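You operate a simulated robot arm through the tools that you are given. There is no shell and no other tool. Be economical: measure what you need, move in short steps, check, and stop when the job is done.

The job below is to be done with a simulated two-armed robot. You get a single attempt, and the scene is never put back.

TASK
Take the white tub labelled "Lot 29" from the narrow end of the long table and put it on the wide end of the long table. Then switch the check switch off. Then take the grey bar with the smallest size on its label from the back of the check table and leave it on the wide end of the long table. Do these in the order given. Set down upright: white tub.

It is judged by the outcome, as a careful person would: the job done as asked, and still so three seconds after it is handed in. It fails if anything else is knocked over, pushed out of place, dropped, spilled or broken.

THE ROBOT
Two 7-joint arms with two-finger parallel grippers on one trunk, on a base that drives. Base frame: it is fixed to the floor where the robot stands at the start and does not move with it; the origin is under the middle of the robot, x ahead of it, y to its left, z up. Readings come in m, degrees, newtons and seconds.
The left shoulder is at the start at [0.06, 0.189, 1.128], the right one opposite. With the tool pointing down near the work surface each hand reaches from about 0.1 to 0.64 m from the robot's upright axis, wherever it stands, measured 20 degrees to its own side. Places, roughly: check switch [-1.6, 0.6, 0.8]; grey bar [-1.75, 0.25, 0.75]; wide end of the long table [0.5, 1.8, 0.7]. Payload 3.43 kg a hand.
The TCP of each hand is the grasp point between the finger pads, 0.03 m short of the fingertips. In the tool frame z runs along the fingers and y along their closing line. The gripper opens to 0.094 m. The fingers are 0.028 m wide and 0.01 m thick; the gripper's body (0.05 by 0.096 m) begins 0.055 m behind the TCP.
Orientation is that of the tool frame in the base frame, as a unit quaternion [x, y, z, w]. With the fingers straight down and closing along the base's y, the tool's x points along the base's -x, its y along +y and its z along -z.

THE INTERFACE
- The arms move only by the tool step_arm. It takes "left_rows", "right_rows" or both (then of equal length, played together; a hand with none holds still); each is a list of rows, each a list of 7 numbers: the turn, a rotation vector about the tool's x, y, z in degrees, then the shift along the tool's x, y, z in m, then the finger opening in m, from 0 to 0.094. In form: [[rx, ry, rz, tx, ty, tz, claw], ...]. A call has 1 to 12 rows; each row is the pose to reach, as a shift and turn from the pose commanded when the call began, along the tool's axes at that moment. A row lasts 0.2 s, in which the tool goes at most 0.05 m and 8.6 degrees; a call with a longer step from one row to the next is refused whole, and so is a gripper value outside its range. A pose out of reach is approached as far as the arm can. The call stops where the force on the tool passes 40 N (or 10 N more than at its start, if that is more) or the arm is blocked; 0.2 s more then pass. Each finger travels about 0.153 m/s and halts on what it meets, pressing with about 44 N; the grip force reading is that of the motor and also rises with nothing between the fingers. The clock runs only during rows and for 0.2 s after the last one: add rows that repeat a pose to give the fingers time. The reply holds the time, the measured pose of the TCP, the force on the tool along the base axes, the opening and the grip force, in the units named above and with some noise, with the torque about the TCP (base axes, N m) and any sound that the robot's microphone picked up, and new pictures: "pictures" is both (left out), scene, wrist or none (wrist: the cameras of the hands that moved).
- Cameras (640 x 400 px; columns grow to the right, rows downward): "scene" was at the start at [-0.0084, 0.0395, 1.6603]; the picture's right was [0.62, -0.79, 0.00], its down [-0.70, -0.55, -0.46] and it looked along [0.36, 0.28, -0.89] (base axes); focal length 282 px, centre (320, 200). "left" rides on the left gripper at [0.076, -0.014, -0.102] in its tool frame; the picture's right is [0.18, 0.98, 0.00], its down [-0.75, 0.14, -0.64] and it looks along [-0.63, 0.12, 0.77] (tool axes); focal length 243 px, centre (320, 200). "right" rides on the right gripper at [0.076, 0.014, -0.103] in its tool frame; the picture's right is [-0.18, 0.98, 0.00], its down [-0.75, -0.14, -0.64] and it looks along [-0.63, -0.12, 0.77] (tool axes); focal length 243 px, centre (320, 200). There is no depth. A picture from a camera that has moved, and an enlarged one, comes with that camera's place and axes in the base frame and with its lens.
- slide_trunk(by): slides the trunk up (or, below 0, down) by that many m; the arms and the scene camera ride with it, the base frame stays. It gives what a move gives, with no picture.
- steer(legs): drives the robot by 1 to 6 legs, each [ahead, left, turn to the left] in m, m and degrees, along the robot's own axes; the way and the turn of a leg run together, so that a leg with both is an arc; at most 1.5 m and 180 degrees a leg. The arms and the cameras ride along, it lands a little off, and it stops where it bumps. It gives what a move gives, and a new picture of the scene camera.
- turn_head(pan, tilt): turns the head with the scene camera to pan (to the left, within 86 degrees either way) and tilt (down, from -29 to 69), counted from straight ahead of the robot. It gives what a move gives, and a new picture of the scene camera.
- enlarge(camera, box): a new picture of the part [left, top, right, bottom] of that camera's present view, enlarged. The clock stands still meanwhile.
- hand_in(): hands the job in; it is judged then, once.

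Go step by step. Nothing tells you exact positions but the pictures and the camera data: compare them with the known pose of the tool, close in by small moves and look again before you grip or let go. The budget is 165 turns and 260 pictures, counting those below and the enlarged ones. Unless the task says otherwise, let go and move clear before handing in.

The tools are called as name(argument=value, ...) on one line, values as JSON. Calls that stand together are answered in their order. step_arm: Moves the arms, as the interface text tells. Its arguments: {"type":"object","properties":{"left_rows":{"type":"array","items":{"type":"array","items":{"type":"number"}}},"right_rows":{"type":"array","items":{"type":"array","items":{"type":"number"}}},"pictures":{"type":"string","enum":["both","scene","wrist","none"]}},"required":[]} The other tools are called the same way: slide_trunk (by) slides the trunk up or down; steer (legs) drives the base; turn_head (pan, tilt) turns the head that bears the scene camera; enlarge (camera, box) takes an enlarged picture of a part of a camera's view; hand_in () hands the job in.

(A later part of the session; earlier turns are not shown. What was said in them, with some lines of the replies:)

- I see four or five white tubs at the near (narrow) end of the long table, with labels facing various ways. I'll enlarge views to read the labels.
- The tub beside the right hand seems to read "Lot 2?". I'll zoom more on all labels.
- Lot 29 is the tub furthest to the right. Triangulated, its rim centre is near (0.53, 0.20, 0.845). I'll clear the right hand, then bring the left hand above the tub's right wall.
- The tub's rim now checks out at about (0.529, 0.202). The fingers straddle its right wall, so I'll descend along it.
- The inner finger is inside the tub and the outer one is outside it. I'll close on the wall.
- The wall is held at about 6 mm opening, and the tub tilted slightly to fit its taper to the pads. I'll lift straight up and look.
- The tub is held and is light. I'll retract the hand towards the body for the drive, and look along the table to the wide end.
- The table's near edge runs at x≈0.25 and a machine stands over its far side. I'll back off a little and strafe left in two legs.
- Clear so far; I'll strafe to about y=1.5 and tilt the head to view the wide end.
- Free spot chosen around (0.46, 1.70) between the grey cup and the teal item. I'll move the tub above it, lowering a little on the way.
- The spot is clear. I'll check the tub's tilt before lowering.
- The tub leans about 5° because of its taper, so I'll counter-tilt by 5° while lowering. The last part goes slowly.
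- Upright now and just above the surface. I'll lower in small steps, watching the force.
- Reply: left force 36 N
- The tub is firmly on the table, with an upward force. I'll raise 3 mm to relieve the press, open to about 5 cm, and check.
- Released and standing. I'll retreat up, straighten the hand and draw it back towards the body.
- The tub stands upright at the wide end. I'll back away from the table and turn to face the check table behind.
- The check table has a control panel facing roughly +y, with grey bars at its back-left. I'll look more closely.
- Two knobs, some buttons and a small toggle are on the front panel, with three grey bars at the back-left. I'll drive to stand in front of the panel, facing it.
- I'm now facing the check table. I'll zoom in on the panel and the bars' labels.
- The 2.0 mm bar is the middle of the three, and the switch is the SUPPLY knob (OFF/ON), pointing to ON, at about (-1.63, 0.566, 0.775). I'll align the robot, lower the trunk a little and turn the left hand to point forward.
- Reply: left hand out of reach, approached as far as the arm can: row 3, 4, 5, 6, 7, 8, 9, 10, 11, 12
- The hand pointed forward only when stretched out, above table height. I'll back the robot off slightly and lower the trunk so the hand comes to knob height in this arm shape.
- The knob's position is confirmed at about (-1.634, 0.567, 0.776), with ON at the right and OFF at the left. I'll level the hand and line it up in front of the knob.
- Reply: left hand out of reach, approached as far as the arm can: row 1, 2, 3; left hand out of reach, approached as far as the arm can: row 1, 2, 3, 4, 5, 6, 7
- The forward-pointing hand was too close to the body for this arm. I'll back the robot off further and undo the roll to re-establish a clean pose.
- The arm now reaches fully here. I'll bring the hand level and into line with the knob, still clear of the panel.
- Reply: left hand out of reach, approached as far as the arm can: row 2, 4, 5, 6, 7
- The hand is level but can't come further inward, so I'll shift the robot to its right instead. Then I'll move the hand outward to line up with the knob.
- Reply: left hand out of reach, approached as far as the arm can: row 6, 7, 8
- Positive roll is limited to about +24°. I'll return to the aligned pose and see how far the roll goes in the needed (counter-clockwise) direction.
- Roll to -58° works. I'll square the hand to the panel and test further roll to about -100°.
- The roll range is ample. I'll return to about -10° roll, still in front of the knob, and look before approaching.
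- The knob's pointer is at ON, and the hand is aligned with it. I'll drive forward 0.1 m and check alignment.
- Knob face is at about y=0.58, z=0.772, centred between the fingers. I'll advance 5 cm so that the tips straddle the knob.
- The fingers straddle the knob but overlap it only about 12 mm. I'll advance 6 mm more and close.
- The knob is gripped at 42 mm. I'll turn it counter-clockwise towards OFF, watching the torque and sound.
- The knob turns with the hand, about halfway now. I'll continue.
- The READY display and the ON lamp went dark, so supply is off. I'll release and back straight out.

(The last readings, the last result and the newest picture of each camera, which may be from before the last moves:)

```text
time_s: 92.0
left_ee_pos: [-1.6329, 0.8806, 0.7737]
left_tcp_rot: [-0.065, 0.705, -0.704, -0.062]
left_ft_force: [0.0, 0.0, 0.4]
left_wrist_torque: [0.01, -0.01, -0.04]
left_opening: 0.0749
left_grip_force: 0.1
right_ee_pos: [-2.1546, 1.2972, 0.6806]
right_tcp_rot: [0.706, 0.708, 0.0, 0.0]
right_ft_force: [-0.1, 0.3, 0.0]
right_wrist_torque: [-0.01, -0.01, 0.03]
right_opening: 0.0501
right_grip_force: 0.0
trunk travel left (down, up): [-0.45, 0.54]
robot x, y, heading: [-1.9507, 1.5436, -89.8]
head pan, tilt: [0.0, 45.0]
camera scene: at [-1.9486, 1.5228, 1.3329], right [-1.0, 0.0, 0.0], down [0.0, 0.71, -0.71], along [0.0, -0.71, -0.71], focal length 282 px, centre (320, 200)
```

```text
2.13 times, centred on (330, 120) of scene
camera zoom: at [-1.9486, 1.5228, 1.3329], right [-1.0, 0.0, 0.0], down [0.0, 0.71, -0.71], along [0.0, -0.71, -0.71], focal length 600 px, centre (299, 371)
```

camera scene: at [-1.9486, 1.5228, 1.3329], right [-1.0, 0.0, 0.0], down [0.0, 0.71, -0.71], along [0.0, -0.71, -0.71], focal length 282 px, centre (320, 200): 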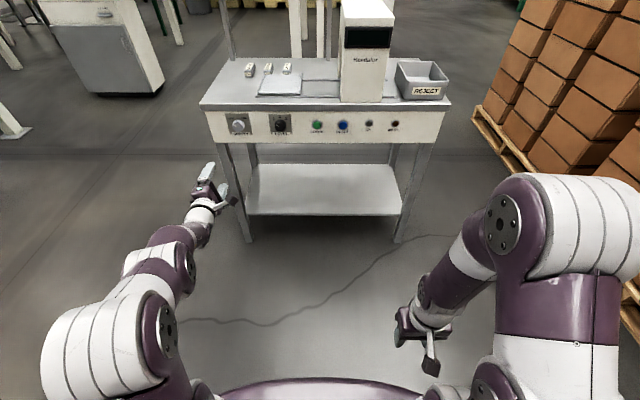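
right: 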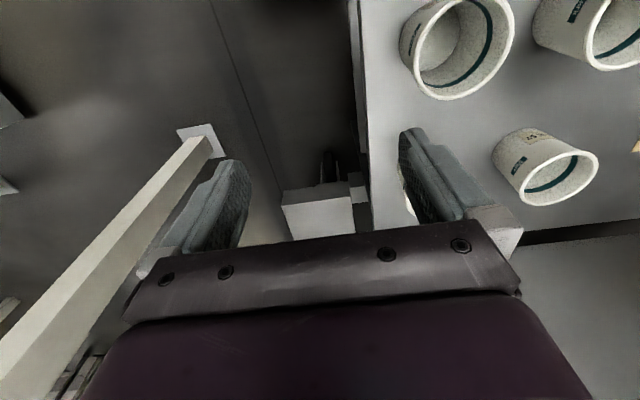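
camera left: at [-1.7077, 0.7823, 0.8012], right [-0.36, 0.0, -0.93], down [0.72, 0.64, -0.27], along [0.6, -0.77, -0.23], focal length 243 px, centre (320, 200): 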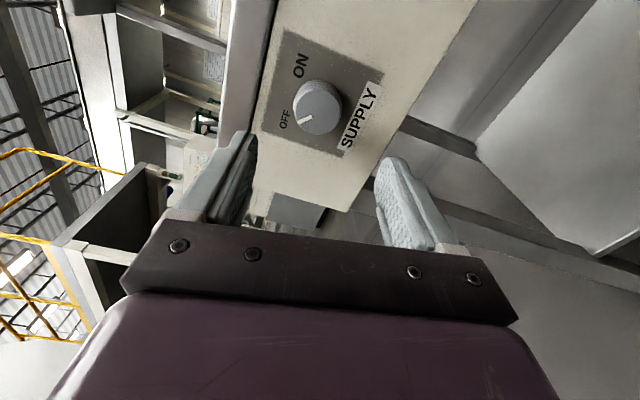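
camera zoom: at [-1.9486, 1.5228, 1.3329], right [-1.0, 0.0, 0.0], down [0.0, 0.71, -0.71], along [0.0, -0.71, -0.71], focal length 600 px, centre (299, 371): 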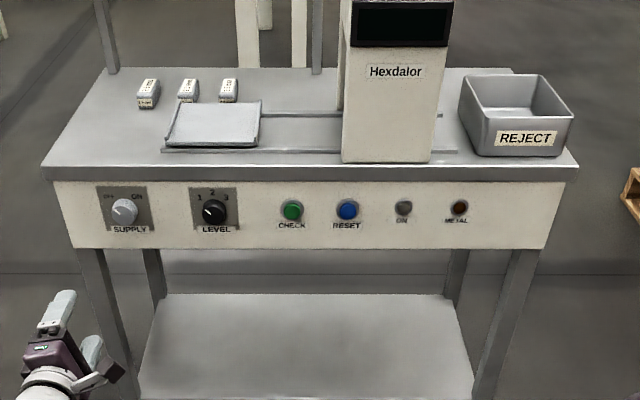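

Knob is at OFF and everything is dark. Next is the 2.0 mm bar: I'll raise the trunk and bring the left hand back to pointing down, then use the right hand for the bar.

slide_trunk(by=0.35)

step_arm(left_rows=[[0, 0, 8, 0, 0, 0, 0.05], [0, 0, 16, 0, 0, 0, 0.05], [0, 0, 24, 0, 0, 0, 0.05], [0, 0, 32, 0, 0, 0, 0.05], [0, 0, 40, 0, 0, 0, 0.05], [0, 0, 48, 0, 0, 0, 0.05], [0, 0, 56, 0, 0, 0, 0.05], [0, 0, 64, 0, 0, 0, 0.05], [0, 0, 72, 0, 0, 0, 0.05], [0, 0, 80, 0, 0, 0, 0.05], [0, 0, 88, 0, 0, 0, 0.05], [0, 0, 96, 0, 0, 0, 0.05]], pictures="none")

step_arm(left_rows=[[0, 8, 0, 0, 0, 0, 0.05], [0, 16, 0, 0, 0, 0, 0.05], [0, 24, 0, 0, 0, 0, 0.05], [0, 32, 0, 0, 0, 0, 0.05], [0, 40, 0, 0, 0, 0, 0.05], [0, 48, 0, 0, 0, -0.01, 0.05], [0, 56, 0, 0, 0, -0.02, 0.05], [0, 64, 0, 0, 0, -0.03, 0.05], [0, 72, 0, 0, 0, -0.04, 0.05], [0, 80, 0, 0, 0, -0.06, 0.05], [0, 88, 0, 0, 0, -0.08, 0.05]], pictures="scene")

```text
time_s: 95.5
left_ee_pos: [-1.6326, 0.8773, 1.1231]
left_tcp_rot: [-0.065, 0.704, -0.704, -0.063]
left_ft_force: [0.4, -0.3, -0.2]
left_wrist_torque: [0.03, -0.04, 0.0]
left_opening: 0.0751
left_grip_force: 0.1
right_ee_pos: [-2.1551, 1.2969, 1.029]
right_tcp_rot: [0.706, 0.708, 0.0, 0.0]
right_ft_force: [0.1, 0.7, -0.5]
right_wrist_torque: [0.0, 0.0, 0.04]
right_opening: 0.0499
right_grip_force: 0.1
trunk travel left (down, up): [-0.8, 0.19]
robot x, y, heading: [-1.9538, 1.5438, -89.9]
head pan, tilt: [0.0, 45.0]
```

```text
time_s: 98.1
left_ee_pos: [-1.6331, 0.8793, 1.1233]
left_tcp_rot: [0.481, 0.519, -0.517, 0.482]
left_ft_force: [0.4, -0.4, -0.6]
left_wrist_torque: [-0.01, -0.02, -0.04]
left_opening: 0.0501
left_grip_force: 0.1
right_ee_pos: [-2.1539, 1.2966, 1.0302]
right_tcp_rot: [0.706, 0.709, 0.0, 0.0]
right_ft_force: [-0.2, 0.1, -0.4]
right_wrist_torque: [-0.02, -0.01, -0.02]
right_opening: 0.0501
right_grip_force: 0.0
trunk travel left (down, up): [-0.8, 0.19]
robot x, y, heading: [-1.9495, 1.5417, -89.8]
head pan, tilt: [0.0, 45.0]
```

```text
time_s: 100.5
left_ee_pos: [-1.6434, 0.9846, 1.0999]
left_tcp_rot: [0.704, 0.709, -0.051, 0.0]
left_ft_force: [0.1, 1.0, -0.7]
left_wrist_torque: [-0.05, 0.04, -0.01]
left_opening: 0.05
left_grip_force: 0.1
left hand out of reach, approached as far as the arm can: row 10, 11
right_ee_pos: [-2.1552, 1.2978, 1.0302]
right_tcp_rot: [0.706, 0.709, 0.0, -0.001]
right_ft_force: [-0.3, -0.1, -0.3]
right_wrist_torque: [-0.03, 0.02, -0.02]
right_opening: 0.0498
right_grip_force: 0.1
trunk travel left (down, up): [-0.8, 0.19]
robot x, y, heading: [-1.9509, 1.543, -89.9]
head pan, tilt: [0.0, 45.0]
camera scene: at [-1.949, 1.5227, 1.6829], right [-1.0, 0.0, 0.0], down [0.0, 0.71, -0.71], along [0.0, -0.71, -0.71], focal length 282 px, centre (320, 200)
```

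scene: 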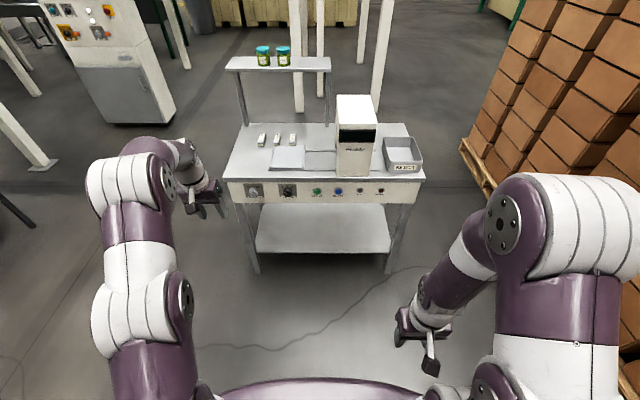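

Left hand is pointing down again; I'll draw it in. Then I'll drive to bring the bars within the right hand's reach.

step_arm(left_rows=[[0, 0, 0, 0.04, 0, 0.0, 0.05], [0, 0, 0, 0.08, 0, 0.0, 0.05], [0, 0, 0, 0.12, 0, 0.0, 0.05], [0, 0, 0, 0.16, 0, 0.0, 0.05], [0, 0, 0, 0.2, 0, 0.0, 0.05]], pictures="none")

steer(legs=[[0, 0.383, 0], [0.5, 0, 0]])

```text
time_s: 101.7
left_ee_pos: [-1.6444, 1.1839, 1.0942]
left_tcp_rot: [0.705, 0.708, -0.039, -0.014]
left_ft_force: [0.6, 0.4, 0.6]
left_wrist_torque: [-0.03, 0.0, -0.02]
left_opening: 0.05
left_grip_force: 0.0
right_ee_pos: [-2.1554, 1.2987, 1.0304]
right_tcp_rot: [0.706, 0.708, 0.0, 0.001]
right_ft_force: [-0.1, -0.3, 0.2]
right_wrist_torque: [-0.03, 0.0, 0.02]
right_opening: 0.0499
right_grip_force: 0.0
trunk travel left (down, up): [-0.8, 0.19]
robot x, y, heading: [-1.9501, 1.5428, -89.7]
head pan, tilt: [0.0, 45.0]
```

```text
time_s: 106.6
left_ee_pos: [-1.2572, 0.6832, 1.0956]
left_tcp_rot: [0.702, 0.711, -0.039, -0.014]
left_ft_force: [-0.2, -0.7, -0.9]
left_wrist_torque: [-0.03, -0.01, -0.02]
left_opening: 0.05
left_grip_force: 0.1
right_ee_pos: [-1.7663, 0.7926, 1.0302]
right_tcp_rot: [0.703, 0.711, 0.0, 0.0]
right_ft_force: [-0.4, 0.3, 0.1]
right_wrist_torque: [-0.01, 0.0, -0.01]
right_opening: 0.0497
right_grip_force: 0.0
trunk travel left (down, up): [-0.8, 0.19]
robot x, y, heading: [-1.5658, 1.0392, -89.3]
head pan, tilt: [0.0, 45.0]
camera scene: at [-1.5621, 1.0199, 1.6829], right [-1.0, -0.01, 0.0], down [-0.01, 0.71, -0.71], along [0.01, -0.71, -0.71], focal length 282 px, centre (320, 200)
```

scene: 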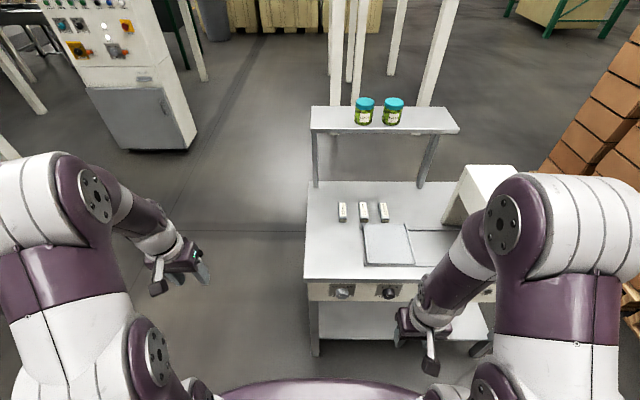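

The bars are consistent at about (-1.715, 0.28). I'll move ahead 0.16 m and raise the right hand over the bar.

steer(legs=[[0.16, 0, -0.7]])

step_arm(right_rows=[[0, 0, 0, -0.04, 0.005, 0, 0.05], [0, 0, 0, -0.08, 0.01, 0, 0.05], [0, 0, 0, -0.12, 0.015, 0, 0.06], [0, 0, 0, -0.16, 0.02, 0, 0.06], [0, 0, 0, -0.2, 0.03, 0, 0.06], [0, 0, 0, -0.24, 0.04, 0, 0.06], [0, 0, 0, -0.28, 0.05, 0, 0.06], [0, 0, 0, -0.28, 0.05, 0, 0.06]], pictures="both")

```text
time_s: 108.0
left_ee_pos: [-1.2597, 0.5199, 1.0942]
left_tcp_rot: [0.707, 0.706, -0.038, -0.014]
left_ft_force: [-0.1, -0.7, 0.8]
left_wrist_torque: [-0.01, -0.02, -0.01]
left_opening: 0.05
left_grip_force: 0.0
right_ee_pos: [-1.77, 0.6364, 1.0297]
right_tcp_rot: [0.708, 0.706, 0.001, 0.0]
right_ft_force: [-0.9, -0.3, 0.7]
right_wrist_torque: [0.0, 0.0, 0.0]
right_opening: 0.0499
right_grip_force: 0.1
trunk travel left (down, up): [-0.8, 0.19]
robot x, y, heading: [-1.5616, 0.8815, -90.3]
head pan, tilt: [0.0, 45.0]
camera scene: at [-1.5619, 0.8613, 1.6829], right [-1.0, 0.0, 0.0], down [0.0, 0.71, -0.71], along [0.0, -0.71, -0.71], focal length 282 px, centre (320, 200)
```

scene: 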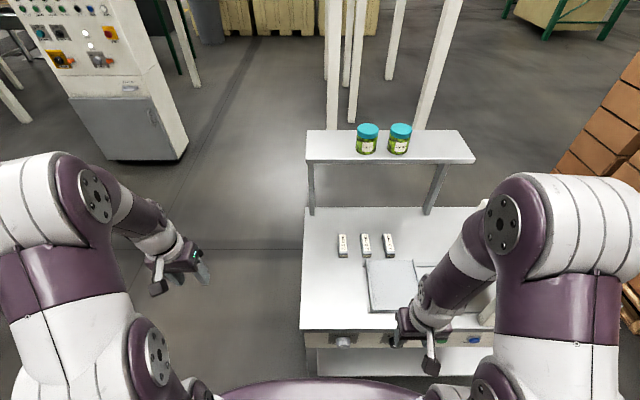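

```text
time_s: 109.8
left_ee_pos: [-1.2609, 0.5196, 1.0937]
left_tcp_rot: [0.706, 0.707, -0.039, -0.014]
left_ft_force: [0.6, 0.5, -0.5]
left_wrist_torque: [0.02, 0.0, 0.01]
left_opening: 0.0497
left_grip_force: 0.1
right_ee_pos: [-1.7209, 0.3543, 1.0297]
right_tcp_rot: [0.708, 0.706, 0.001, 0.001]
right_ft_force: [-1.2, 0.7, 0.0]
right_wrist_torque: [0.0, 0.02, -0.01]
right_opening: 0.0605
right_grip_force: 0.0
trunk travel left (down, up): [-0.8, 0.19]
robot x, y, heading: [-1.5599, 0.8837, -90.4]
head pan, tilt: [0.0, 45.0]
camera scene: at [-1.562, 0.8604, 1.6829], right [-1.0, 0.0, 0.0], down [0.0, 0.71, -0.71], along [0.0, -0.71, -0.71], focal length 282 px, centre (320, 200)
camera right: at [-1.7076, 0.4308, 1.1314], right [0.98, -0.19, 0.0], down [-0.14, -0.75, 0.64], along [-0.12, -0.63, -0.77], focal length 243 px, centre (320, 200)
```

scene: 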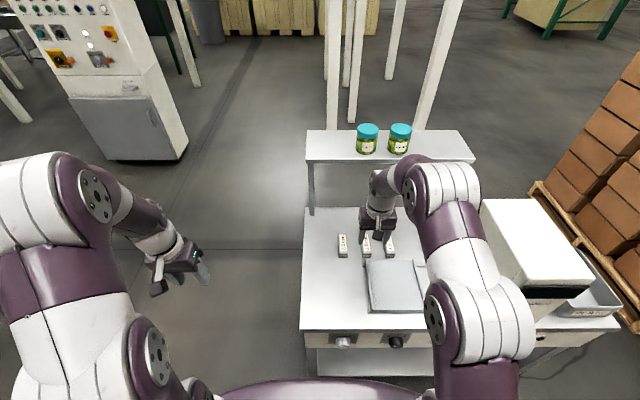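
right: 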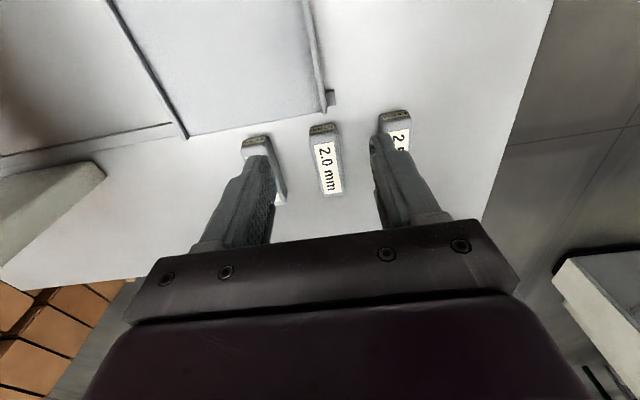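

The 2.0 mm bar lies between the fingers in x, about 7 cm further forward, with its top near z=0.885. I'll move over it and partly descend.

step_arm(right_rows=[[0, 0, 0, -0.035, 0.001, 0, 0.06], [0, 0, 0, -0.071, 0.002, 0.0, 0.06], [0, 0, 0, -0.071, 0.002, 0.04, 0.06], [0, 0, 0, -0.071, 0.002, 0.075, 0.06], [0, 0, 0, -0.071, 0.002, 0.075, 0.06]], pictures="both")

enlarge(camera="right", box=[200, 80, 440, 240])

```text
time_s: 111.0
left_ee_pos: [-1.2606, 0.5189, 1.0949]
left_tcp_rot: [0.707, 0.706, -0.039, -0.014]
left_ft_force: [-0.2, -0.5, 0.2]
left_wrist_torque: [-0.02, 0.03, 0.01]
left_opening: 0.05
left_grip_force: 0.0
right_ee_pos: [-1.7188, 0.2853, 0.9543]
right_tcp_rot: [0.708, 0.706, 0.0, 0.001]
right_ft_force: [0.3, 0.7, 0.0]
right_wrist_torque: [-0.02, -0.01, 0.03]
right_opening: 0.06
right_grip_force: 0.0
right hand out of reach, approached as far as the arm can: row 2
trunk travel left (down, up): [-0.8, 0.19]
robot x, y, heading: [-1.5608, 0.8801, -90.2]
head pan, tilt: [0.0, 45.0]
camera scene: at [-1.5618, 0.8598, 1.6829], right [-1.0, 0.0, 0.0], down [0.0, 0.71, -0.71], along [0.0, -0.71, -0.71], focal length 282 px, centre (320, 200)
camera right: at [-1.7056, 0.3605, 1.0559], right [0.98, -0.19, 0.0], down [-0.14, -0.75, 0.64], along [-0.12, -0.63, -0.77], focal length 243 px, centre (320, 200)
```

scene: 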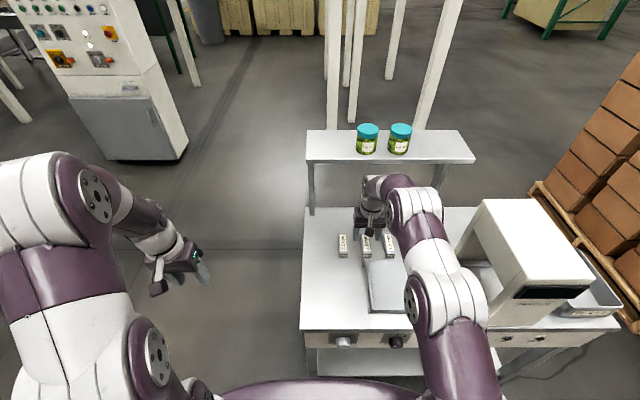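
right: 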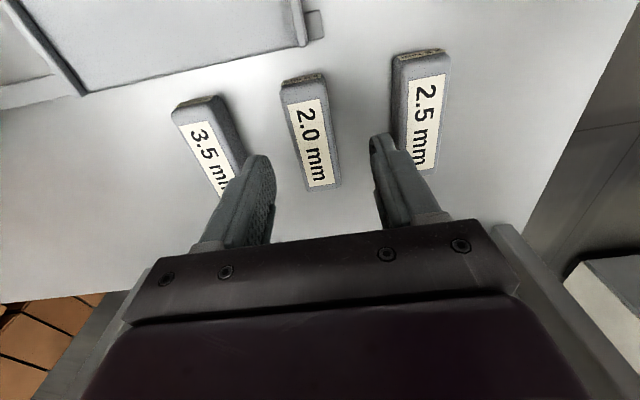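

```text
2.50 times, centred on (320, 160) of right
camera zoom: at [-1.7056, 0.3605, 1.0559], right [0.98, -0.19, 0.0], down [-0.14, -0.75, 0.64], along [-0.12, -0.63, -0.77], focal length 606 px, centre (320, 300)
```

zoom: 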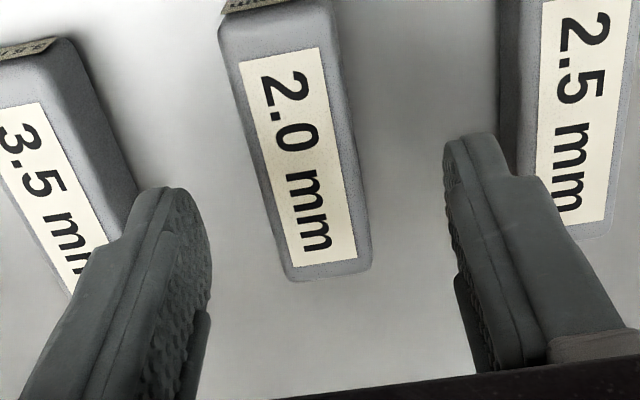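

The bar is centred about 8 mm to the robot's right of the fingers. I'll shift and descend, then look before closing.

step_arm(right_rows=[[0, 0, 0, -0.003, -0.007, 0.0, 0.06], [0, 0, 0, -0.005, -0.008, 0.025, 0.06], [0, 0, 0, -0.005, -0.008, 0.043, 0.06], [0, 0, 0, -0.005, -0.008, 0.053, 0.06], [0, 0, 0, -0.005, -0.008, 0.053, 0.06]], pictures="wrist")

```text
time_s: 112.2
left_ee_pos: [-1.2607, 0.5172, 1.0953]
left_tcp_rot: [0.706, 0.707, -0.038, -0.013]
left_ft_force: [-0.1, 0.9, 0.3]
left_wrist_torque: [0.0, 0.02, 0.01]
left_opening: 0.0501
left_grip_force: 0.1
right_ee_pos: [-1.727, 0.2783, 0.9015]
right_tcp_rot: [0.708, 0.706, 0.0, 0.0]
right_ft_force: [-0.1, 0.0, -0.6]
right_wrist_torque: [0.01, -0.02, 0.01]
right_opening: 0.0601
right_grip_force: 0.1
trunk travel left (down, up): [-0.8, 0.19]
robot x, y, heading: [-1.5627, 0.8804, -90.2]
head pan, tilt: [0.0, 45.0]
camera right: at [-1.7139, 0.355, 1.0029], right [0.98, -0.19, 0.0], down [-0.14, -0.75, 0.64], along [-0.12, -0.63, -0.77], focal length 243 px, centre (320, 200)
```

right: 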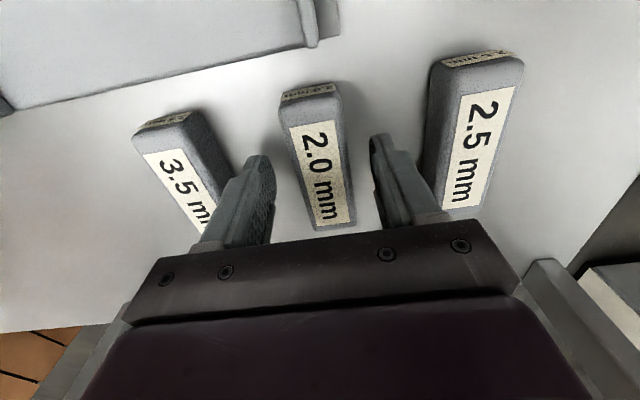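

The bar is centred between the fingers. I'll go 7 mm lower and close.

step_arm(right_rows=[[0, 0, 0, 0, 0, 0.004, 0.06], [0, 0, 0, 0, 0, 0.007, 0.06], [0, 0, 0, 0, 0, 0.007, 0.03], [0, 0, 0, 0, 0, 0.007, 0.0], [0, 0, 0, 0, 0, 0.007, 0.0], [0, 0, 0, 0, 0, 0.007, 0.0]], pictures="wrist")

```text
time_s: 113.7
left_ee_pos: [-1.2602, 0.5188, 1.0939]
left_tcp_rot: [0.707, 0.706, -0.039, -0.016]
left_ft_force: [-0.2, 0.7, -0.1]
left_wrist_torque: [0.02, 0.03, 0.02]
left_opening: 0.05
left_grip_force: 0.1
right_ee_pos: [-1.7267, 0.2798, 0.8936]
right_tcp_rot: [0.708, 0.706, 0.0, 0.0]
right_ft_force: [0.3, -1.9, 3.2]
right_wrist_torque: [-0.06, -0.05, 0.03]
right_opening: 0.0312
right_grip_force: 44.1
trunk travel left (down, up): [-0.8, 0.19]
robot x, y, heading: [-1.5642, 0.8839, -90.3]
head pan, tilt: [0.0, 45.0]
camera right: at [-1.7142, 0.3554, 0.9964], right [0.98, -0.19, 0.0], down [-0.14, -0.75, 0.64], along [-0.12, -0.63, -0.77], focal length 243 px, centre (320, 200)
```

right: 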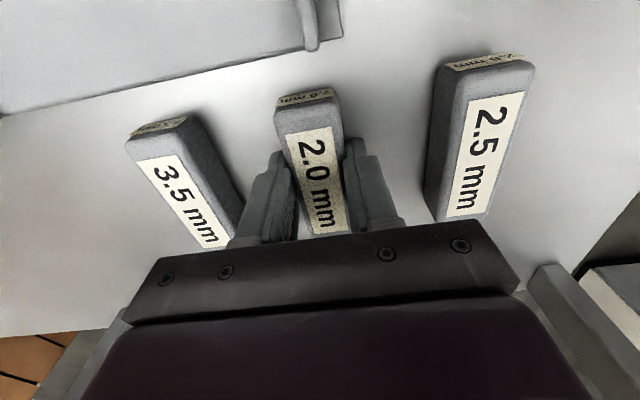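

The bar is gripped at 31 mm. I'll lift straight up.

step_arm(right_rows=[[0, 0, 0, 0, 0, -0.015, 0.0], [0, 0, 0, 0, 0, -0.04, 0.0], [0, 0, 0, 0, 0, -0.08, 0.0], [0, 0, 0, 0, 0, -0.12, 0.0], [0, 0, 0, 0.02, 0, -0.15, 0.0], [0, 0, 0, 0.06, 0, -0.16, 0.0], [0, 0, 0, 0.1, 0, -0.17, 0.0], [0, 0, 0, 0.14, -0.01, -0.17, 0.0], [0, 0, 0, 0.18, -0.02, -0.17, 0.0], [0, 0, 0, 0.22, -0.03, -0.17, 0.0], [0, 0, 0, 0.26, -0.04, -0.17, 0.0], [0, 0, 0, 0.3, -0.04, -0.17, 0.0]], pictures="both")

```text
time_s: 116.2
left_ee_pos: [-1.2602, 0.5202, 1.0936]
left_tcp_rot: [0.707, 0.706, -0.039, -0.014]
left_ft_force: [-0.3, -0.4, 1.2]
left_wrist_torque: [0.01, 0.02, 0.0]
left_opening: 0.0501
left_grip_force: 0.0
right_ee_pos: [-1.766, 0.5814, 1.0651]
right_tcp_rot: [0.708, 0.706, 0.0, -0.001]
right_ft_force: [-0.1, 0.2, -1.0]
right_wrist_torque: [-0.01, -0.01, 0.0]
right_opening: 0.031
right_grip_force: 43.8
trunk travel left (down, up): [-0.8, 0.19]
robot x, y, heading: [-1.5637, 0.8818, -90.3]
head pan, tilt: [0.0, 45.0]
camera scene: at [-1.5616, 0.8613, 1.6829], right [-1.0, 0.0, 0.0], down [0.0, 0.71, -0.71], along [0.0, -0.71, -0.71], focal length 282 px, centre (320, 200)
camera right: at [-1.7532, 0.6571, 1.1666], right [0.98, -0.19, 0.0], down [-0.14, -0.75, 0.64], along [-0.12, -0.63, -0.77], focal length 243 px, centre (320, 200)
```

scene: 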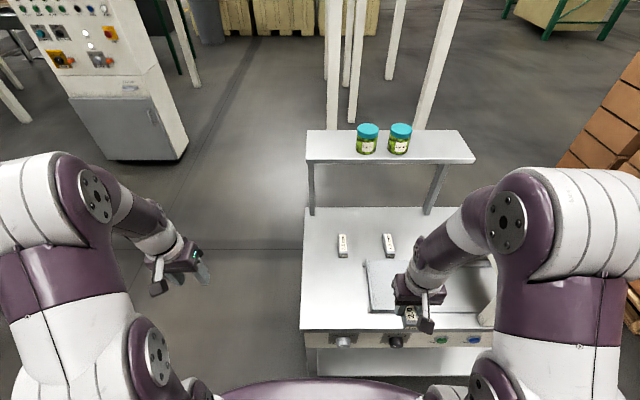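
right: 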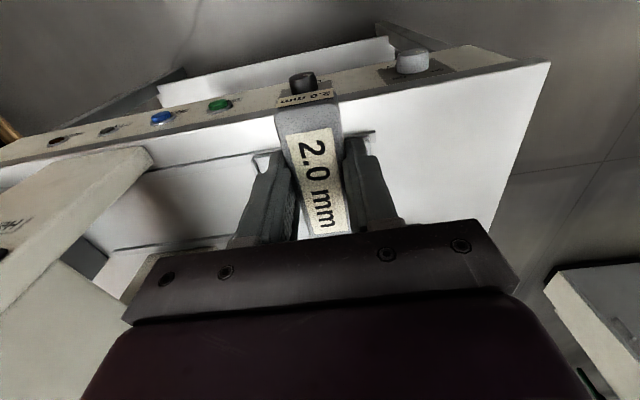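

The bar is in hand and the others are undisturbed. I'll back away, turn to face the long table and approach its wide end.

steer(legs=[[-0.62, 0, 0], [0, 0, 90.3], [1.0, 0, 0], [0, 0.4, 0]])

```text
time_s: 130.5
left_ee_pos: [-0.196, 2.2211, 1.0938]
left_tcp_rot: [-0.007, 0.999, -0.038, 0.017]
left_ft_force: [0.4, -1.2, 0.0]
left_wrist_torque: [0.02, -0.03, 0.01]
left_opening: 0.05
left_grip_force: 0.1
right_ee_pos: [-0.25, 1.7141, 1.0647]
right_tcp_rot: [-0.006, 1.0, 0.0, -0.001]
right_ft_force: [0.1, -0.5, -0.8]
right_wrist_torque: [-0.01, 0.0, 0.02]
right_opening: 0.0311
right_grip_force: 43.6
trunk travel left (down, up): [-0.8, 0.19]
robot x, y, heading: [-0.5553, 1.9124, 0.7]
head pan, tilt: [0.0, 45.0]
camera scene: at [-0.5311, 1.9135, 1.6828], right [0.01, -1.0, 0.0], down [-0.71, -0.01, -0.71], along [0.71, 0.01, -0.71], focal length 282 px, centre (320, 200)
```

scene: 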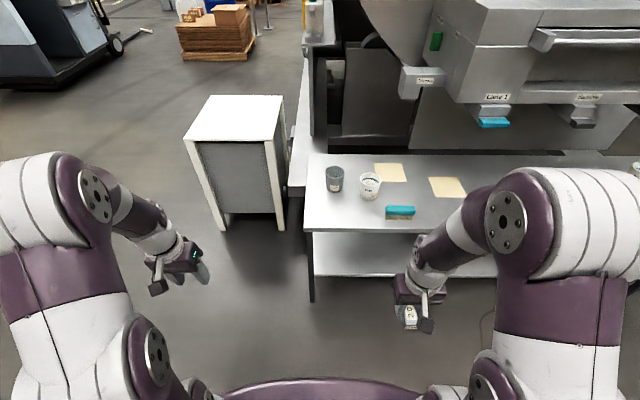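

The wide end's front-left area is free. I'll drive up to the table.

steer(legs=[[0.47, 0, -0.7]])

turn_head(pan=0, tilt=58)

```text
time_s: 133.3
left_ee_pos: [0.2807, 2.2193, 1.0948]
left_tcp_rot: [0.001, 0.999, -0.038, 0.018]
left_ft_force: [0.7, 0.5, -0.1]
left_wrist_torque: [-0.02, 0.01, -0.01]
left_opening: 0.0498
left_grip_force: 0.1
right_ee_pos: [0.2207, 1.7136, 1.0644]
right_tcp_rot: [0.001, 1.0, 0.0, 0.0]
right_ft_force: [-0.6, 0.7, -1.5]
right_wrist_torque: [0.0, -0.01, 0.01]
right_opening: 0.031
right_grip_force: 44.0
trunk travel left (down, up): [-0.8, 0.19]
robot x, y, heading: [-0.081, 1.9169, -0.1]
head pan, tilt: [0.0, 45.0]
camera scene: at [-0.058, 1.916, 1.6829], right [0.0, -1.0, 0.0], down [-0.71, 0.0, -0.71], along [0.71, 0.0, -0.71], focal length 282 px, centre (320, 200)
```

scene: 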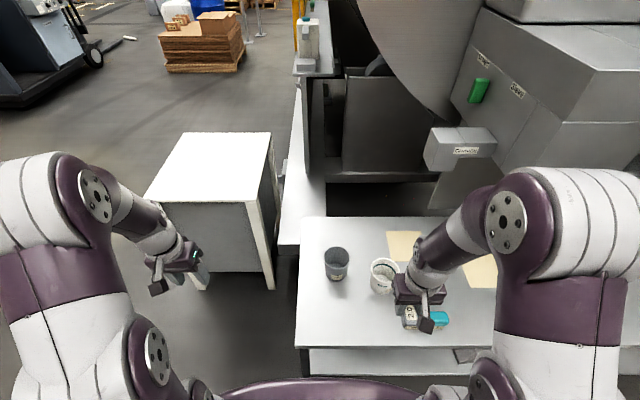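

```text
time_s: 134.1
left_ee_pos: [0.2824, 2.219, 1.0952]
left_tcp_rot: [0.001, 0.999, -0.037, 0.016]
left_ft_force: [0.8, 0.2, 0.7]
left_wrist_torque: [-0.02, 0.0, 0.0]
left_opening: 0.05
left_grip_force: 0.2
right_ee_pos: [0.222, 1.714, 1.0651]
right_tcp_rot: [0.0, 1.0, 0.0, -0.001]
right_ft_force: [0.6, -0.3, -1.1]
right_wrist_torque: [0.02, 0.03, 0.02]
right_opening: 0.0311
right_grip_force: 44.6
trunk travel left (down, up): [-0.8, 0.19]
robot x, y, heading: [-0.0814, 1.9198, -0.1]
head pan, tilt: [0.0, 58.0]
camera scene: at [-0.0693, 1.9161, 1.6658], right [0.0, -1.0, 0.0], down [-0.85, 0.0, -0.53], along [0.53, 0.0, -0.85], focal length 282 px, centre (320, 200)
```

scene: 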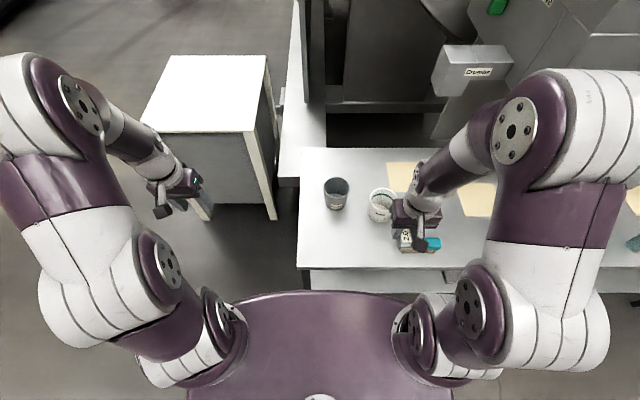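

Free spot at about (0.345, 1.80), left of the tub and in front of the cup. I'll move over it and lower partway.

step_arm(right_rows=[[0, 0, 0, -0.03, 0.023, 0, 0.0], [0, 0, 0, -0.06, 0.046, 0, 0.0], [0, 0, 0, -0.09, 0.069, 0, 0.0], [0, 0, 0, -0.123, 0.091, 0, 0.0], [0, 0, 0, -0.123, 0.091, 0.045, 0.0], [0, 0, 0, -0.123, 0.091, 0.09, 0.0], [0, 0, 0, -0.123, 0.091, 0.135, 0.0], [0, 0, 0, -0.123, 0.091, 0.18, 0.0], [0, 0, 0, -0.123, 0.091, 0.225, 0.0], [0, 0, 0, -0.123, 0.091, 0.255, 0.0], [0, 0, 0, -0.123, 0.091, 0.255, 0.0]], pictures="both")

```text
time_s: 136.5
left_ee_pos: [0.2814, 2.2187, 1.0942]
left_tcp_rot: [0.001, 0.999, -0.038, 0.017]
left_ft_force: [-0.3, 0.1, 0.7]
left_wrist_torque: [-0.01, 0.02, -0.01]
left_opening: 0.05
left_grip_force: 0.1
right_ee_pos: [0.3428, 1.8031, 0.8102]
right_tcp_rot: [0.001, 1.0, 0.0, 0.0]
right_ft_force: [-0.3, -0.2, -0.7]
right_wrist_torque: [0.02, -0.02, 0.01]
right_opening: 0.0311
right_grip_force: 44.1
trunk travel left (down, up): [-0.8, 0.19]
robot x, y, heading: [-0.0783, 1.9153, -0.4]
head pan, tilt: [0.0, 58.0]
camera scene: at [-0.0702, 1.9161, 1.6657], right [0.0, -1.0, 0.0], down [-0.85, 0.0, -0.53], along [0.53, 0.0, -0.85], focal length 282 px, centre (320, 200)
camera right: at [0.266, 1.818, 0.9114], right [0.19, 0.98, 0.0], down [0.75, -0.14, 0.64], along [0.63, -0.12, -0.77], focal length 243 px, centre (320, 200)
```

scene: 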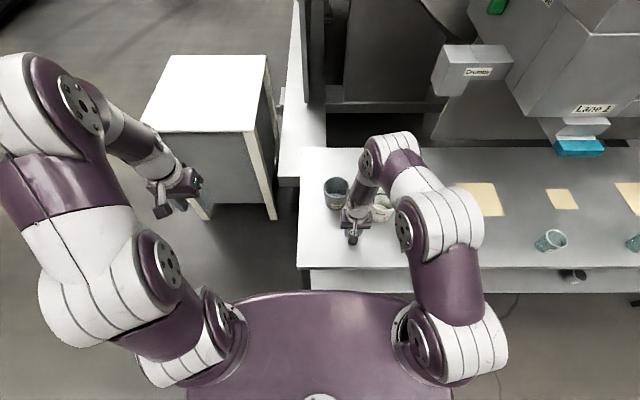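
right: 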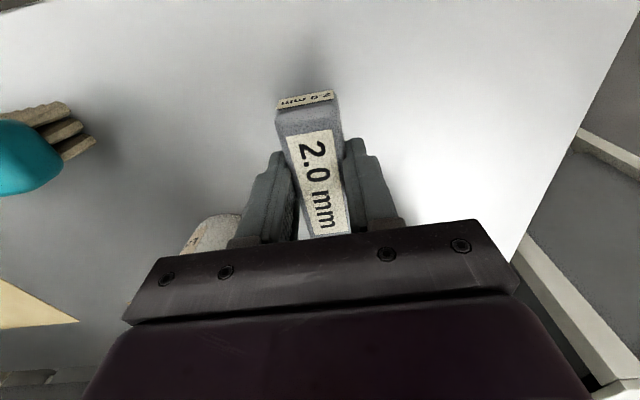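

Spot is clear (the teal item is a brush, well to the side). I'll lower slowly until contact.

step_arm(right_rows=[[0, 0, 0, 0, 0, 0.02, 0.0], [0, 0, 0, 0, 0, 0.034, 0.0], [0, 0, 0, 0, 0, 0.038, 0.0], [0, 0, 0, 0, 0, 0.038, 0.0]], pictures="none")

step_arm(right_rows=[[0, 0, 0, 0, 0, 0.003, 0.0], [0, 0, 0, 0, 0, 0.005, 0.0], [0, 0, 0, 0, 0, 0.005, 0.0]], pictures="wrist")

```text
time_s: 137.6
left_ee_pos: [0.2794, 2.2195, 1.0953]
left_tcp_rot: [0.001, 0.999, -0.038, 0.019]
left_ft_force: [0.7, 0.4, 0.0]
left_wrist_torque: [-0.02, 0.03, 0.02]
left_opening: 0.0501
left_grip_force: 0.0
right_ee_pos: [0.3449, 1.8042, 0.7747]
right_tcp_rot: [0.001, 1.0, -0.001, 0.003]
right_ft_force: [-4.3, -2.9, 25.5]
right_wrist_torque: [-0.07, 1.1, 0.1]
right_opening: 0.0312
right_grip_force: 44.0
trunk travel left (down, up): [-0.8, 0.19]
robot x, y, heading: [-0.0853, 1.9171, -0.0]
head pan, tilt: [0.0, 58.0]
stopped in row 4 (right hand): the force on the tool passed its limit at 42 N (the readings are from after the stop); the commanded pose is now the measured one
```

```text
time_s: 137.9
left_ee_pos: [0.2789, 2.2191, 1.0943]
left_tcp_rot: [0.001, 0.999, -0.039, 0.018]
left_ft_force: [-0.3, -0.2, 0.5]
left_wrist_torque: [-0.02, -0.01, 0.0]
left_opening: 0.0499
left_grip_force: 0.1
right_ee_pos: [0.3448, 1.8035, 0.7748]
right_tcp_rot: [0.0, 1.0, 0.0, 0.003]
right_ft_force: [-8.6, -1.9, 28.0]
right_wrist_torque: [-0.07, 0.48, 0.07]
right_opening: 0.0313
right_grip_force: 44.3
trunk travel left (down, up): [-0.8, 0.19]
robot x, y, heading: [-0.0789, 1.9186, -0.2]
head pan, tilt: [0.0, 58.0]
stopped in row 1 (right hand): the force on the tool passed its limit at 45 N (the readings are from after the stop); the commanded pose is now the measured one
camera right: at [0.2665, 1.818, 0.876], right [0.19, 0.98, 0.0], down [0.75, -0.14, 0.65], along [0.63, -0.12, -0.76], focal length 243 px, centre (320, 200)
```

right: 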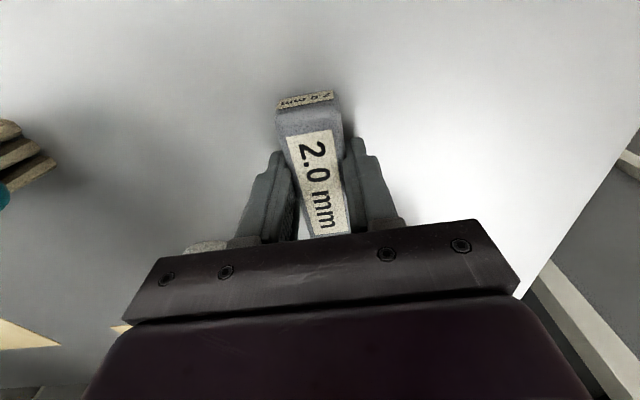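

The bar is on the table. I'll relieve the pressure, open, and lift clear.

step_arm(right_rows=[[0, 0, 0, 0, 0, -0.001, 0.0], [0, 0, 0, 0, 0, -0.001, 0.03], [0, 0, 0, 0, 0, -0.001, 0.055], [0, 0, 0, 0, 0, -0.001, 0.06], [0, 0, 0, 0, 0, -0.03, 0.06], [0, 0, 0, 0, 0, -0.07, 0.06], [0, 0, 0, 0, 0, -0.11, 0.06], [0, 0, 0, 0, 0, -0.15, 0.06], [0, 0, 0, 0, 0, -0.2, 0.06], [0, 0, 0, 0.04, -0.03, -0.22, 0.06], [0, 0, 0, 0.08, -0.06, -0.24, 0.06], [0, 0, 0, 0.12, -0.09, -0.25, 0.06]], pictures="both")

enlarge(camera="scene", box=[290, 150, 450, 270])

```text
refused: row 10 steps farther than a row can; nothing moved
```

```text
3.33 times, centred on (370, 210) of scene
camera zoom: at [-0.074, 1.9168, 1.6658], right [0.0, -1.0, 0.0], down [-0.85, 0.0, -0.53], along [0.53, 0.0, -0.85], focal length 938 px, centre (153, 167)
```

zoom: 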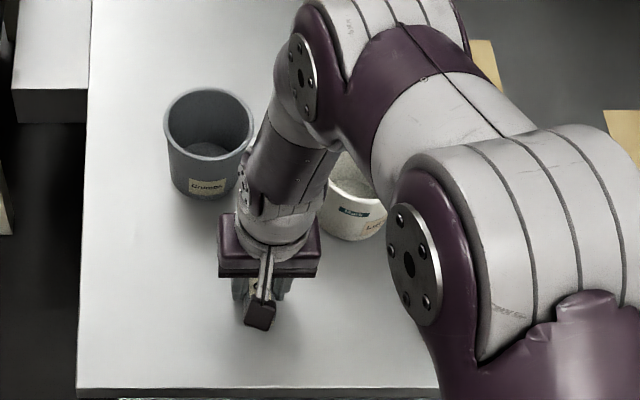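

The call was refused for one long step; I'll redo the release and lift with shorter rows.

step_arm(right_rows=[[0, 0, 0, 0, 0, -0.001, 0.0], [0, 0, 0, 0, 0, -0.001, 0.03], [0, 0, 0, 0, 0, -0.001, 0.055], [0, 0, 0, 0, 0, -0.001, 0.06], [0, 0, 0, 0, 0, -0.03, 0.06], [0, 0, 0, 0, 0, -0.07, 0.06], [0, 0, 0, 0, 0, -0.11, 0.06], [0, 0, 0, 0, 0, -0.15, 0.06], [0, 0, 0, 0, 0, -0.19, 0.06], [0, 0, 0, 0.03, 0, -0.22, 0.06], [0, 0, 0, 0.07, 0, -0.23, 0.06], [0, 0, 0, 0.11, 0, -0.24, 0.06]], pictures="none")

steer(legs=[[-0.3, 0, 0]])

turn_head(pan=-10, tilt=48)

enlarge(camera="scene", box=[220, 120, 440, 280])

```text
time_s: 140.5
left_ee_pos: [0.2793, 2.2189, 1.0954]
left_tcp_rot: [0.002, 0.999, -0.037, 0.017]
left_ft_force: [0.4, 0.5, -0.2]
left_wrist_torque: [0.03, -0.01, -0.01]
left_opening: 0.0499
left_grip_force: 0.1
right_ee_pos: [0.2349, 1.8041, 1.0138]
right_tcp_rot: [0.0, 1.0, 0.001, 0.003]
right_ft_force: [-0.3, 0.5, -0.8]
right_wrist_torque: [-0.02, 0.0, 0.0]
right_opening: 0.0597
right_grip_force: 0.0
trunk travel left (down, up): [-0.8, 0.19]
robot x, y, heading: [-0.0777, 1.9199, -0.3]
head pan, tilt: [0.0, 58.0]
```

```text
time_s: 142.5
left_ee_pos: [-0.0177, 2.2188, 1.093]
left_tcp_rot: [0.0, 0.999, -0.037, 0.016]
left_ft_force: [0.0, 0.6, 0.6]
left_wrist_torque: [0.0, -0.01, 0.02]
left_opening: 0.0501
left_grip_force: 0.0
right_ee_pos: [-0.0628, 1.8044, 1.0127]
right_tcp_rot: [0.001, 1.0, -0.001, 0.001]
right_ft_force: [0.5, -0.3, 0.9]
right_wrist_torque: [-0.01, 0.0, -0.03]
right_opening: 0.06
right_grip_force: 0.1
trunk travel left (down, up): [-0.8, 0.19]
robot x, y, heading: [-0.3788, 1.9155, -0.0]
head pan, tilt: [0.0, 58.0]
camera scene: at [-0.3684, 1.917, 1.6657], right [0.0, -1.0, 0.0], down [-0.85, 0.0, -0.53], along [0.53, 0.0, -0.85], focal length 282 px, centre (320, 200)
```

scene: 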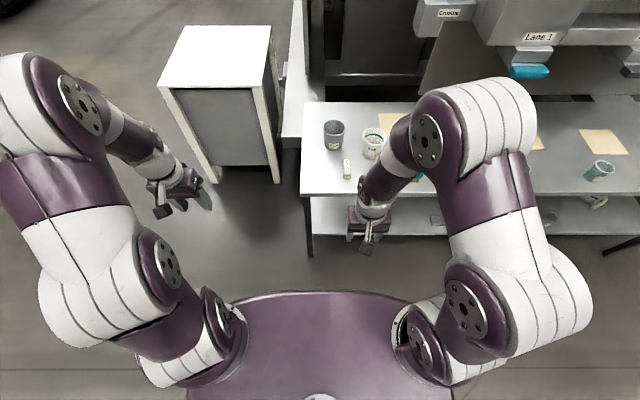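

```text
time_s: 143.2
left_ee_pos: [-0.0171, 2.2201, 1.0947]
left_tcp_rot: [0.0, 0.999, -0.037, 0.017]
left_ft_force: [0.2, -0.2, 0.2]
left_wrist_torque: [-0.01, -0.01, 0.04]
left_opening: 0.05
left_grip_force: 0.0
right_ee_pos: [-0.0633, 1.8044, 1.0136]
right_tcp_rot: [0.001, 1.0, 0.0, 0.002]
right_ft_force: [0.1, 0.5, 0.1]
right_wrist_torque: [-0.02, 0.01, 0.02]
right_opening: 0.0598
right_grip_force: 0.0
trunk travel left (down, up): [-0.8, 0.19]
robot x, y, heading: [-0.3781, 1.9197, -0.5]
head pan, tilt: [-10.0, 48.0]
camera scene: at [-0.3615, 1.9033, 1.6786], right [-0.18, -0.98, 0.0], down [-0.73, 0.13, -0.67], along [0.66, -0.12, -0.74], focal length 282 px, centre (320, 200)
```

scene: 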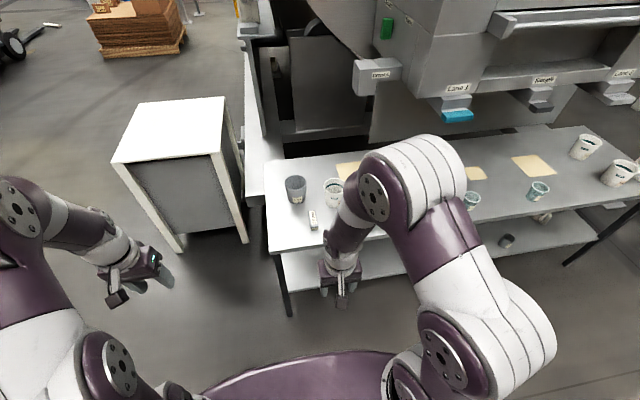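

```text
2.50 times, centred on (330, 200) of scene
camera zoom: at [-0.3615, 1.9033, 1.6786], right [-0.18, -0.98, 0.0], down [-0.73, 0.13, -0.67], along [0.66, -0.12, -0.74], focal length 704 px, centre (295, 200)
```

zoom: 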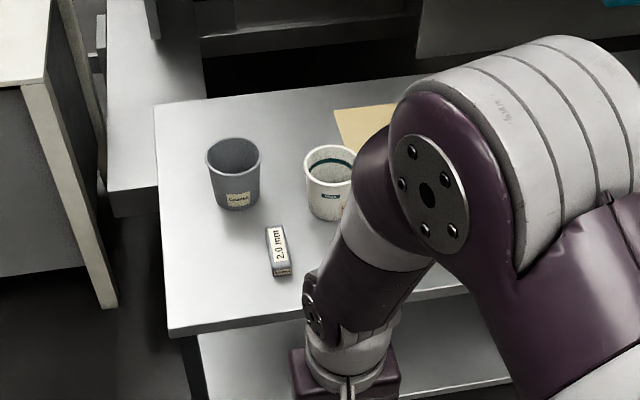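

The tub stands upright and the 2.0 mm bar lies on the wide end. The switch is off and both hands are clear, so I'm handing in.

hand_in()

```text
The job is handed in.
```

I did all three parts in the order you gave and handed the job in; the tool confirmed only that it was received.

- **Tub:** The "Lot 29" tub stands upright on the wide end of the long table.
- **Switch:** No switch was labelled "check". I took it to be the SUPPLY OFF/ON knob, which matched the position you gave. It now points to OFF, and the READY display and ON lamp went dark.
- **Bar:** The 2.0 mm bar, the smallest of the three I could see, lies on the wide end near the tub.

I saw nothing knocked over or pushed out of place.
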